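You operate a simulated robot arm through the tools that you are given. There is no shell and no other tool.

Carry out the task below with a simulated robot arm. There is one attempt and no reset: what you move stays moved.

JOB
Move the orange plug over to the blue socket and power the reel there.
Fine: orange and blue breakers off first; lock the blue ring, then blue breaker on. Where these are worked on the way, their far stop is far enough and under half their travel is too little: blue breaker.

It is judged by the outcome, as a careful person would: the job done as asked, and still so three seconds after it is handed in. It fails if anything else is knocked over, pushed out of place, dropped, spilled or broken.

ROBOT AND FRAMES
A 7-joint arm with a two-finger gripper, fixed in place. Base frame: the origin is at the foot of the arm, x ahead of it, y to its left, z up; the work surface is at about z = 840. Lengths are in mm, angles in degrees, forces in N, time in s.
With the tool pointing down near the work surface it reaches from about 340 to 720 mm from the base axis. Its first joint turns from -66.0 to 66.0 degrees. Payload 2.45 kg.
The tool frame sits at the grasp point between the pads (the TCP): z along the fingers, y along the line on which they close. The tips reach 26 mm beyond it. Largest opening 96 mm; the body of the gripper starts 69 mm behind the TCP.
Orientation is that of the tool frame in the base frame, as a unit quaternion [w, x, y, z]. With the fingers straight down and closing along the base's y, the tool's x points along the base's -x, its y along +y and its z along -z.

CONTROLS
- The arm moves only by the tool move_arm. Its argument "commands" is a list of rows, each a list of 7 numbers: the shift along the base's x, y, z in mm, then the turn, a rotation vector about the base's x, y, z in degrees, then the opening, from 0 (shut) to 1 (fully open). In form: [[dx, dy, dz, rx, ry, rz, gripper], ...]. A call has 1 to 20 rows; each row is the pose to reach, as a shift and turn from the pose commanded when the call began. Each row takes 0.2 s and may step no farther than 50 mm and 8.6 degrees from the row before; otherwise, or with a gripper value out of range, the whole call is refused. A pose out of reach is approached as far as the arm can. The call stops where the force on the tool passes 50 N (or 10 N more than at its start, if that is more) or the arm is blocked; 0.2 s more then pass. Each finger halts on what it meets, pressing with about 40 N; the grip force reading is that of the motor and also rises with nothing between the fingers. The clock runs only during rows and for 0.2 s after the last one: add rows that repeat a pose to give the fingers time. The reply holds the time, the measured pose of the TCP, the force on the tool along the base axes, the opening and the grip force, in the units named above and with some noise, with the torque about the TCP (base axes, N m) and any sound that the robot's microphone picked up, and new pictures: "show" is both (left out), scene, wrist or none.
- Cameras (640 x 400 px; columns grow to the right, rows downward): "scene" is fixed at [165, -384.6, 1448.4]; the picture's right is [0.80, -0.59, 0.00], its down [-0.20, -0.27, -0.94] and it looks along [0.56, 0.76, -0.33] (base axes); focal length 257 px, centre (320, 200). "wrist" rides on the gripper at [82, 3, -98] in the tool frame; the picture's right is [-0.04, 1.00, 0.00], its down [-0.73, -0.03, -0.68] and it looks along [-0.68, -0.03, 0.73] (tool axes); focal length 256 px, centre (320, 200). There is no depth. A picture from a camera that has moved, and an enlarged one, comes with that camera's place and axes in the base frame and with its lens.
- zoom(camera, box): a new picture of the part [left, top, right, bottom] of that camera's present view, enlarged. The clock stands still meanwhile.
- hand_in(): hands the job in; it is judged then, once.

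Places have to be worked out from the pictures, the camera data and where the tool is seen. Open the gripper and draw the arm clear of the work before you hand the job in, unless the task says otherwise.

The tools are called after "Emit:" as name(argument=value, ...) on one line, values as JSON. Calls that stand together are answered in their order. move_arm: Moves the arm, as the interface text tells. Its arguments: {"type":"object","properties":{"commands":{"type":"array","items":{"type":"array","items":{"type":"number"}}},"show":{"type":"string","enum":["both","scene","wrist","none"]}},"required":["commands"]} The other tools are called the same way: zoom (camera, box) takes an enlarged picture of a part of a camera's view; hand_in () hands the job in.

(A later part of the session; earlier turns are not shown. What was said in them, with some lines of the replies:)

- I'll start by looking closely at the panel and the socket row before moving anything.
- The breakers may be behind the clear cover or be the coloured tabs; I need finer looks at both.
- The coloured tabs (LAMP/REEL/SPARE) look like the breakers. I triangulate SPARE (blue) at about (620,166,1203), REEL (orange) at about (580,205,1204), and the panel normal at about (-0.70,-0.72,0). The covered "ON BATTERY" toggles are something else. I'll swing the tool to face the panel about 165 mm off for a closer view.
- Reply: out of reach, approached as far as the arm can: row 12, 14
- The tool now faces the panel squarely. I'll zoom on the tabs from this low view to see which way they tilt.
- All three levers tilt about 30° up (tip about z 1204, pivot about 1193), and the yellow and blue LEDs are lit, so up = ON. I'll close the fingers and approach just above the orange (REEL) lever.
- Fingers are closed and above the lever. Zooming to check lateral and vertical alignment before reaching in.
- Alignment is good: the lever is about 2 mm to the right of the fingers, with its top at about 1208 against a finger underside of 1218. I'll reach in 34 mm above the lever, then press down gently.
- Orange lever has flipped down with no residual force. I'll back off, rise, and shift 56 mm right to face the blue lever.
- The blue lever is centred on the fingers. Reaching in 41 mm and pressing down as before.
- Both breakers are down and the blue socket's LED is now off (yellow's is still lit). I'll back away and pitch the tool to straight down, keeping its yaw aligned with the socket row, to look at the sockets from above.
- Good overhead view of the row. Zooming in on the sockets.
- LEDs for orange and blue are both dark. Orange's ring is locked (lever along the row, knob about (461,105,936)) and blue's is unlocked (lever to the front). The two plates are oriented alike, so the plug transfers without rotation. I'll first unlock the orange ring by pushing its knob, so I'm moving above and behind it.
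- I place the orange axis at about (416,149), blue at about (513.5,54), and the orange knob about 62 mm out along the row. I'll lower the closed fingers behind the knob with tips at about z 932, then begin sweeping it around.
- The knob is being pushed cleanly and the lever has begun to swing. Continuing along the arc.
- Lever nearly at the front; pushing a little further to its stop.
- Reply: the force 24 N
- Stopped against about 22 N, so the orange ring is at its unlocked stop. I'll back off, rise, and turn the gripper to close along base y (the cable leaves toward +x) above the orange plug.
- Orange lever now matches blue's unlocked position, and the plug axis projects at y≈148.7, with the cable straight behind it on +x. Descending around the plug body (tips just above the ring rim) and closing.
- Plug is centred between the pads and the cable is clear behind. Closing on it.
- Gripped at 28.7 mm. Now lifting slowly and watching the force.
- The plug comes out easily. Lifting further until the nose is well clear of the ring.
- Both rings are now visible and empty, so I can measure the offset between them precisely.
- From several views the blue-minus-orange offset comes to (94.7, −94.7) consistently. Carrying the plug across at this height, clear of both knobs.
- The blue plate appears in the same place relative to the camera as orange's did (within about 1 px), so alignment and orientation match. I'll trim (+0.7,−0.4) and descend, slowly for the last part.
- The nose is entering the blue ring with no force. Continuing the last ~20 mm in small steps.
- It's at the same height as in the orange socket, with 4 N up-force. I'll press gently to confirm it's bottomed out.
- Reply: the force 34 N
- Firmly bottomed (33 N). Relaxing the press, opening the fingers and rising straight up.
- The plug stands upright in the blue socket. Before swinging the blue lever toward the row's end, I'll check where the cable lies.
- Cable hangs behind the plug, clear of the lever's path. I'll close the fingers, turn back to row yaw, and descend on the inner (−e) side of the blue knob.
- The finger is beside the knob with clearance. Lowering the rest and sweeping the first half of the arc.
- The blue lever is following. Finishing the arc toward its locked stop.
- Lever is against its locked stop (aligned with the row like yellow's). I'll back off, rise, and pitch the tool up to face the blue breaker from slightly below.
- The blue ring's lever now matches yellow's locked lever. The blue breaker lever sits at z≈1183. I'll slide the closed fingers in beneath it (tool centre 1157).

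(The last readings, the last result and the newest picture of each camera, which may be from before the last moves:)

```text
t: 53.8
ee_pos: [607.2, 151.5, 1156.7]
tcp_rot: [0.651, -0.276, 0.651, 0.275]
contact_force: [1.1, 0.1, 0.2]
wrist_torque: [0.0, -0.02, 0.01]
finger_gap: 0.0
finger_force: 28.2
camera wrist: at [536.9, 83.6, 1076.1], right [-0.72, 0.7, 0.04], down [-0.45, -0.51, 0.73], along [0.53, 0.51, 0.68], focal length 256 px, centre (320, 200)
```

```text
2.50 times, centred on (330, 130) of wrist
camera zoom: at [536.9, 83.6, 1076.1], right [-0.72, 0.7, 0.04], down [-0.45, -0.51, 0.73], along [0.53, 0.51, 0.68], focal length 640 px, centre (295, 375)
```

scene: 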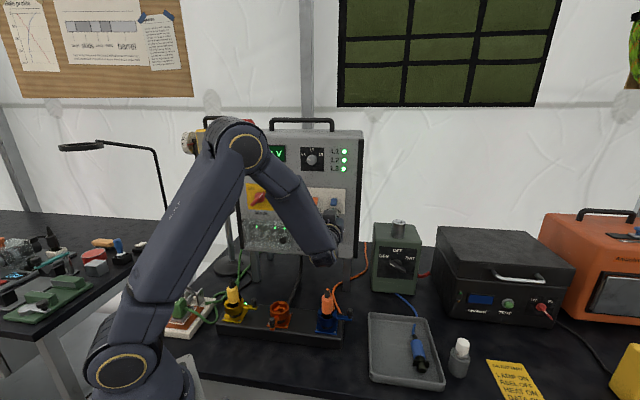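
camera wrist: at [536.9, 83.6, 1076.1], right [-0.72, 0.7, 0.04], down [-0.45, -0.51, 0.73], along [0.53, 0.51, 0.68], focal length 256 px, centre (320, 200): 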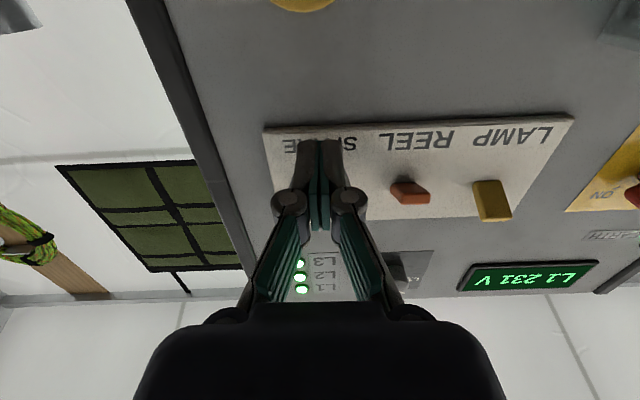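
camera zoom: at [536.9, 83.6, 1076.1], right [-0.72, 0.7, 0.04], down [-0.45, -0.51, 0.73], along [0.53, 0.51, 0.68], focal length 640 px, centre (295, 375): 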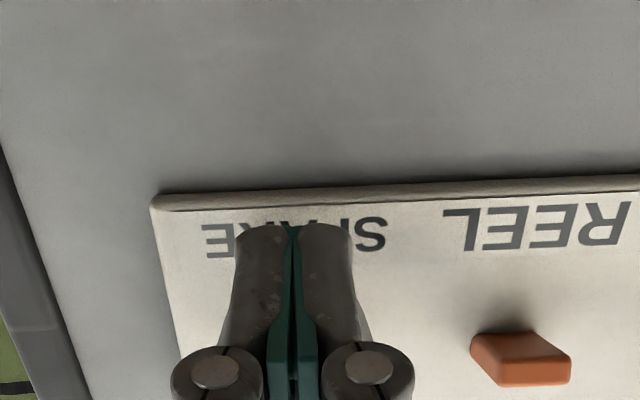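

In position under the lever with no contact. Pushing up in small steps.

Emit:
move_arm(commands=[[0, 0, 5, 0, 0, 0, 0], [0, 0, 9, 0, 0, 0, 0], [0, 0, 12, 0, 0, 0, 0], [0, 0, 15, 0, 0, 0, 0], [0, 0, 18, 0, 0, 0, 0], [0, 0, 21, 0, 0, 0, 0], [0, 0, 24, 0, 0, 0, 0], [0, 0, 26, 0, 0, 0, 0], [0, 0, 28, 0, 0, 0, 0], [0, 0, 30, 0, 0, 0, 0]])

Emit:
zoom(camera="scene", box=[240, 160, 370, 345])

```text
t: 56.0
ee_pos: [606.2, 151.9, 1181.4]
tcp_rot: [0.646, -0.276, 0.657, 0.275]
contact_force: [-3.7, -1.9, -32.3]
wrist_torque: [-0.56, 0.59, 0.21]
finger_gap: 6.3
finger_force: 28.0
camera wrist: at [534.8, 83.1, 1102.6], right [-0.72, 0.7, 0.05], down [-0.44, -0.5, 0.74], along [0.54, 0.51, 0.67], focal length 256 px, centre (320, 200)
```

scene: 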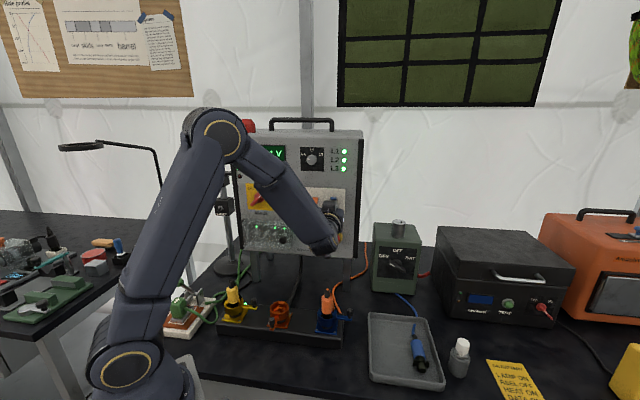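
wrist: 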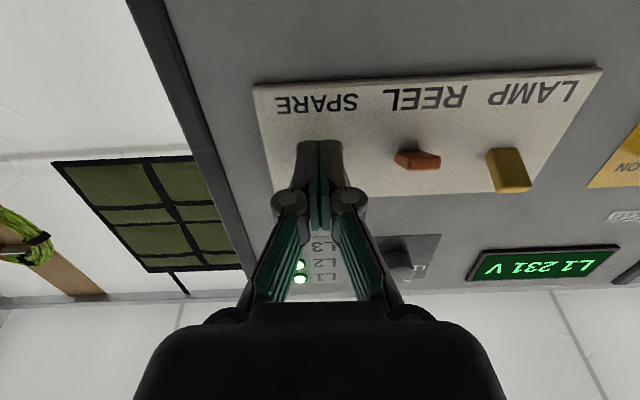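

```text
2.16 times, centred on (305, 252) of scene
camera zoom: at [165.6, -384.5, 1448.3], right [0.8, -0.59, 0.0], down [-0.2, -0.27, -0.94], along [0.56, 0.76, -0.33], focal length 556 px, centre (352, 86)
```

zoom: 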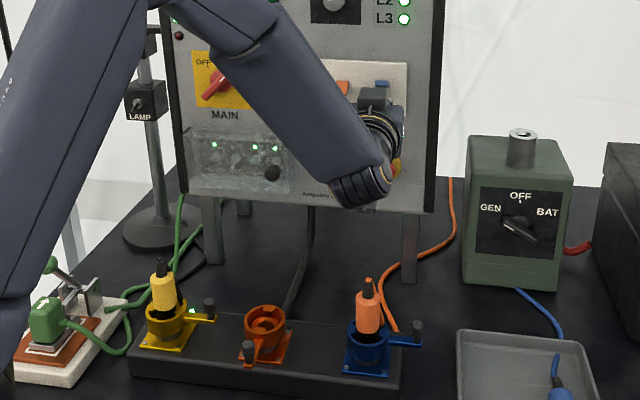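

The tool is meeting 32 N and the gap reads 6.3 mm. Let me look closely at the lever before pushing further.

Emit:
zoom(camera="scene", box=[295, 180, 355, 230])

Emit:
zoom(camera="wrist", box=[250, 90, 450, 230])

Emit:
zoom(camera="scene", box=[300, 280, 360, 340])

```text
8.00 times, centred on (325, 205) of scene
camera zoom: at [165.6, -384.5, 1448.3], right [0.8, -0.59, 0.0], down [-0.2, -0.27, -0.94], along [0.56, 0.76, -0.33], focal length 2057 px, centre (280, 160)
```

zoom: 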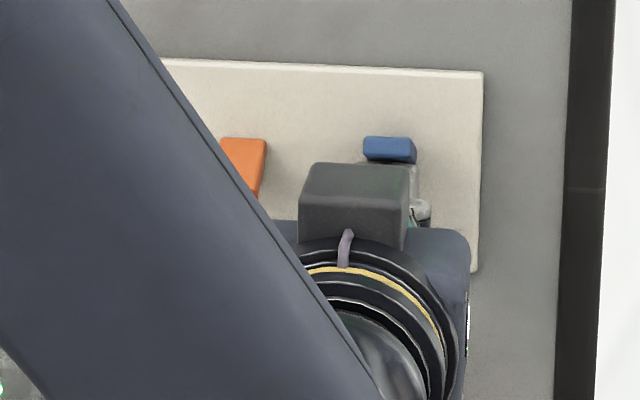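

```text
2.86 times, centred on (350, 160) of wrist
camera zoom: at [534.8, 83.1, 1102.6], right [-0.72, 0.7, 0.05], down [-0.44, -0.5, 0.74], along [0.54, 0.51, 0.67], focal length 731 px, centre (234, 314)
```

zoom: 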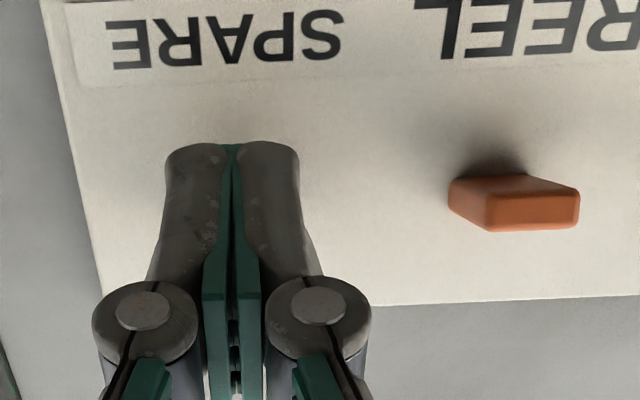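

```text
6.67 times, centred on (330, 310) of scene
camera zoom: at [165.6, -384.5, 1448.3], right [0.8, -0.59, 0.0], down [-0.2, -0.27, -0.94], along [0.56, 0.76, -0.33], focal length 1714 px, centre (253, -533)
```

zoom: 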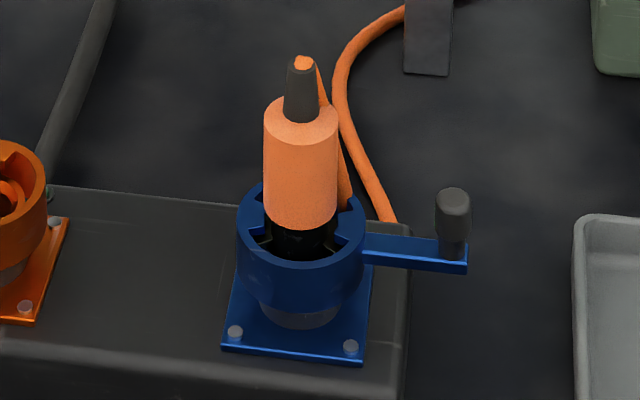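

The lever's outline in the scene now coincides exactly with its original "up" outline (y 136–164), so the 32 N is the far stop. I'll lower slightly, back out and check the lever and the socket LED.

Emit:
move_arm(commands=[[0, 0, -4, 0, 0, 0, 0], [0, 0, -9, 0, 0, 0, 0], [-14, -14.5, -12, 0, 0, 0, 0], [-28, -29, -12, 0, 0, 0, 0], [-42, -43.5, -12, 0, 0, 0, 0], [-60, -62, -12, 0, 0, 0, 0], [-78, -80.5, -12, 0, 0, 0, 0], [-78, -80.5, -12, 0, 0, 0, 0]])

Emit:
zoom(camera="scene", box=[280, 180, 360, 230])

Emit:
zoom(camera="wrist", box=[220, 20, 440, 180])

```text
t: 57.8
ee_pos: [528.3, 71.9, 1174.4]
tcp_rot: [0.651, -0.274, 0.652, 0.275]
contact_force: [-0.1, -0.4, 0.2]
wrist_torque: [0.02, 0.02, 0.01]
finger_gap: 0.0
finger_force: 28.1
camera wrist: at [457.6, 2.9, 1093.8], right [-0.72, 0.7, 0.04], down [-0.45, -0.51, 0.73], along [0.53, 0.51, 0.68], focal length 256 px, centre (320, 200)
```

scene: 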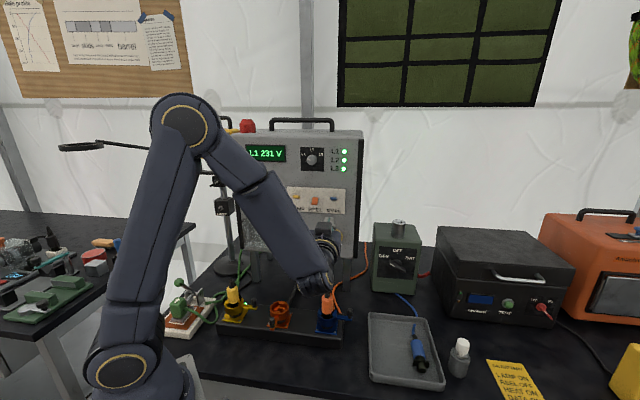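
wrist: 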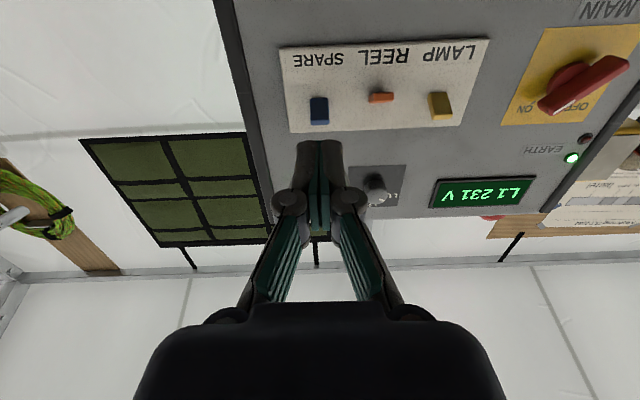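

```text
8.00 times, centred on (320, 205) of scene
camera zoom: at [165.0, -384.6, 1448.4], right [0.8, -0.59, 0.0], down [-0.2, -0.27, -0.94], along [0.56, 0.76, -0.33], focal length 2057 px, centre (320, 160)
```

zoom: 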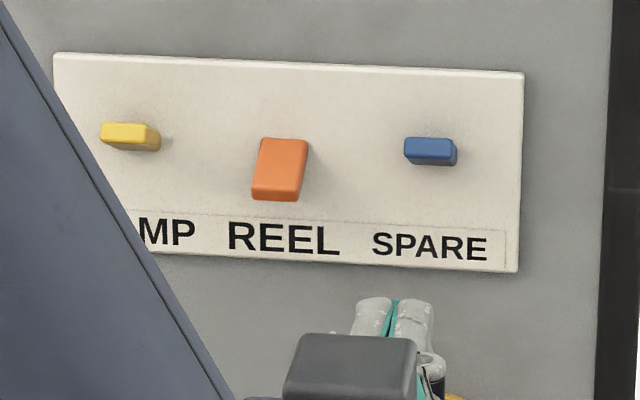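

```text
2.50 times, centred on (330, 100) of wrist
camera zoom: at [457.6, 2.9, 1093.8], right [-0.72, 0.7, 0.04], down [-0.45, -0.51, 0.73], along [0.53, 0.51, 0.68], focal length 640 px, centre (295, 450)
```

zoom: 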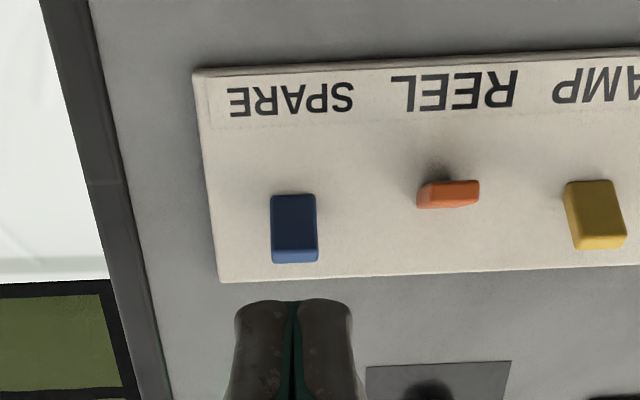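

Blue is fully up like yellow, and orange remains down. I'll retreat to the overhead view pose, opening the gripper, to verify the socket LED and ring.

Emit:
move_arm(commands=[[-16, -16, 5, 0, 0, 0, 0], [-32, -30, 10, -5.4, 5.2, 0, 0.2], [-38, -28, 14, -10.8, 10.4, 0, 0.4], [-44, -26, 18, -16.2, 15.7, 0, 0.5], [-50, -24, 22, -21.5, 20.9, 0, 0.5], [-56, -22, 26, -26.9, 26.1, 0, 0.5], [-62, -20, 30, -32.3, 31.3, 0, 0.5], [-66, -18, 34, -37.7, 36.5, 0, 0.5], [-70, -16, 38, -43.1, 41.7, 0, 0.5], [-73, -14, 42, -48.5, 47, 0, 0.5], [-75, -13, 46, -53.8, 52.2, 0, 0.5], [-75, -12, 50, -59.2, 57.4, 0, 0.5], [-75, -12, 54, -64.6, 62.6, 0, 0.5], [-75, -12, 54, -64.6, 62.6, 0, 0.5]])

Emit:
zoom(camera="wrist", box=[220, 0, 500, 150])

Emit:
zoom(camera="scene", box=[210, 180, 370, 350])

```text
t: 60.8
ee_pos: [454.7, 59.8, 1229.7]
tcp_rot: [0.0, -0.389, 0.921, -0.001]
contact_force: [-0.3, -0.5, 0.9]
wrist_torque: [-0.01, -0.02, -0.01]
finger_gap: 48.0
finger_force: 0.1
camera wrist: at [395.1, 2.9, 1328.3], right [-0.69, 0.72, 0.0], down [0.53, 0.51, 0.68], along [0.49, 0.47, -0.73], focal length 256 px, centre (320, 200)
```

scene: 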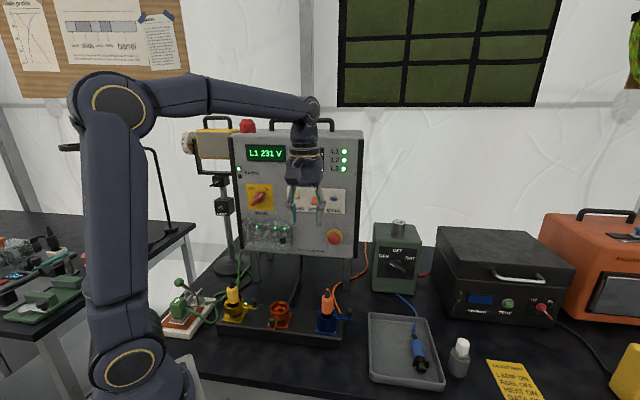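
wrist: 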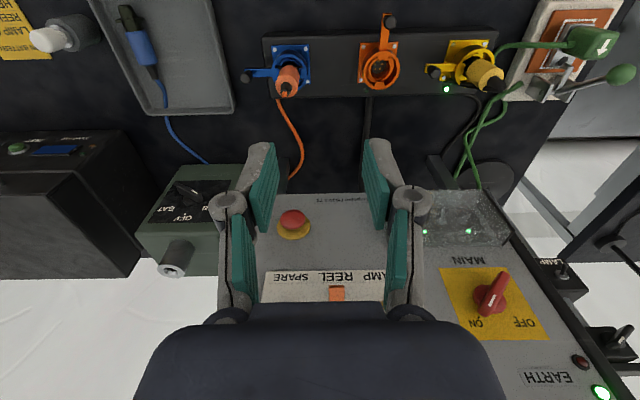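

```text
2.29 times, centred on (360, 75) of wrist
camera zoom: at [395.1, 2.9, 1328.3], right [-0.69, 0.72, 0.0], down [0.53, 0.51, 0.68], along [0.49, 0.47, -0.73], focal length 585 px, centre (229, 486)
```

zoom: 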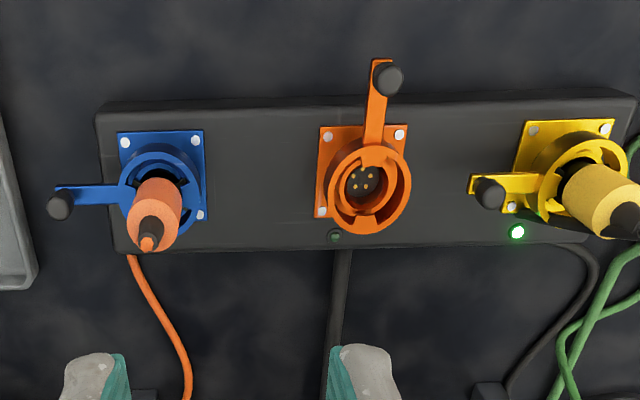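

```text
2.35 times, centred on (290, 265) of scene
camera zoom: at [165.0, -384.6, 1448.4], right [0.8, -0.59, 0.0], down [-0.2, -0.27, -0.94], along [0.56, 0.76, -0.33], focal length 605 px, centre (391, 47)
```

zoom: 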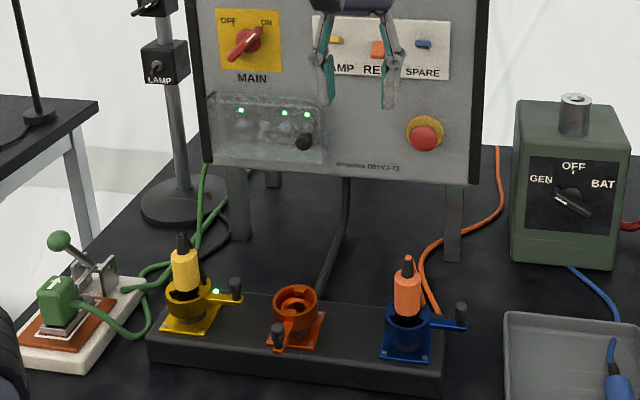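

Everything looks right, but the plug hides blue's LED from here. Shifting sideways to see it.

Emit:
move_arm(commands=[[-20, 20, 10, 0, 0, 0, 0.5], [-45, 45, 20, 0, 0, 0, 0.5], [-70, 70, 30, 0, 0, 0, 0.5], [-95, 95, 40, 0, 0, 0, 0.5], [-110, 110, 50, 0, 0, 0, 0.5], [-110, 110, 50, 0, 0, 0, 0.5]])

Emit:
zoom(camera="wrist", box=[100, 0, 400, 150])

Emit:
zoom(camera="wrist", box=[140, 10, 260, 110])

```text
t: 62.2
ee_pos: [343.4, 169.0, 1280.1]
tcp_rot: [-0.001, -0.39, 0.921, 0.0]
contact_force: [-0.6, -0.4, 0.7]
wrist_torque: [0.01, 0.01, -0.03]
finger_gap: 48.2
finger_force: 0.0
camera wrist: at [284.8, 112.5, 1378.2], right [-0.69, 0.72, 0.0], down [0.53, 0.51, 0.68], along [0.49, 0.47, -0.73], focal length 256 px, centre (320, 200)
```

scene: 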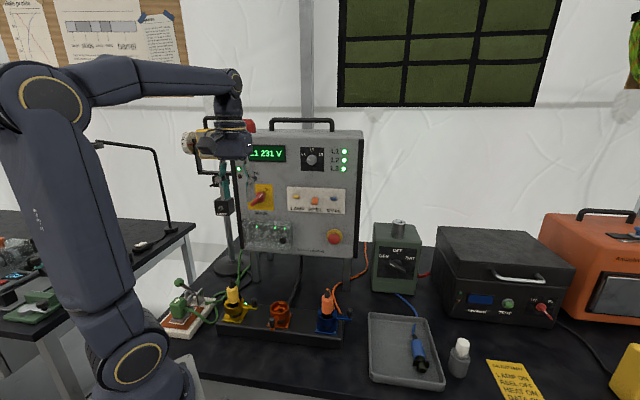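
wrist: 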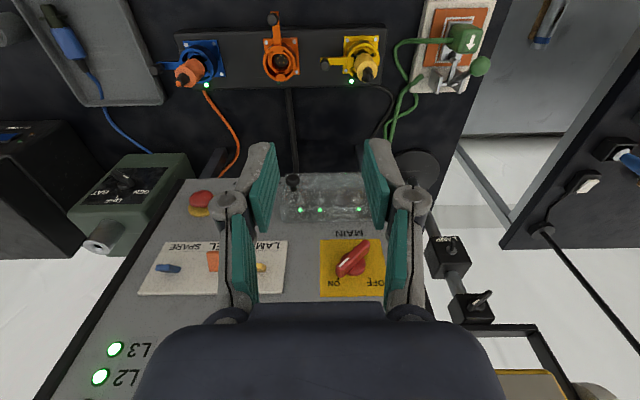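

```text
2.13 times, centred on (250, 75) of wrist
camera zoom: at [284.8, 112.5, 1378.2], right [-0.69, 0.72, 0.0], down [0.53, 0.51, 0.68], along [0.49, 0.47, -0.73], focal length 546 px, centre (469, 467)
```

zoom: 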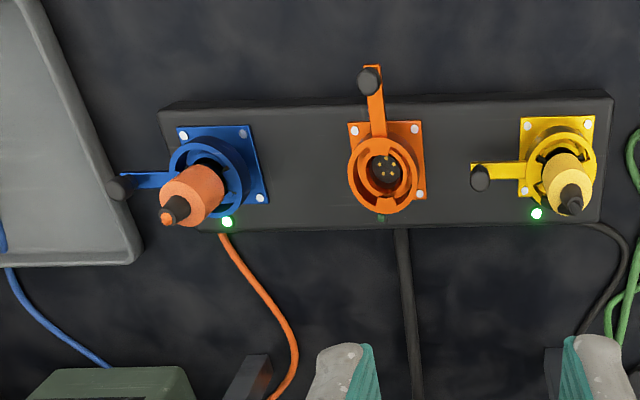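

```text
4.00 times, centred on (200, 60) of wrist
camera zoom: at [284.8, 112.5, 1378.2], right [-0.69, 0.72, 0.0], down [0.53, 0.51, 0.68], along [0.49, 0.47, -0.73], focal length 1024 px, centre (800, 760)
```

zoom: 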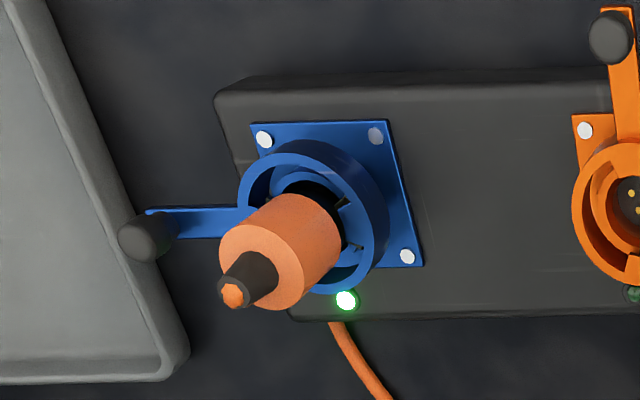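

Blue's LED is lit, the plug is seated with the blue ring locked, orange is dark with its breaker down, and yellow is untouched. The gripper is open and clear of the work, so I'm handing in.

Emit:
hand_in()

```text
The job is handed in.
```

The orange plug is now in the blue socket with the blue ring locked and the blue breaker on. The blue socket's indicator light is lit. I did not check that the reel itself is running.

1. **Breakers off:** I pushed the orange (REEL) and blue (SPARE) breakers down first, and both socket lights went dark.
2. **Moving the plug:** I unlocked the orange ring, lifted the plug out and seated it in the blue socket. A gentle press confirmed it was fully down.
3. **Locking and power:** I turned the blue ring lever to its locked stop, then pushed the blue breaker up to its far stop.

The orange breaker is still off, and the orange ring is left unlocked with its socket empty. Yellow was left as it was, with its light still on. I did not see anything else move. The gripper was open and clear of the work when I handed in.
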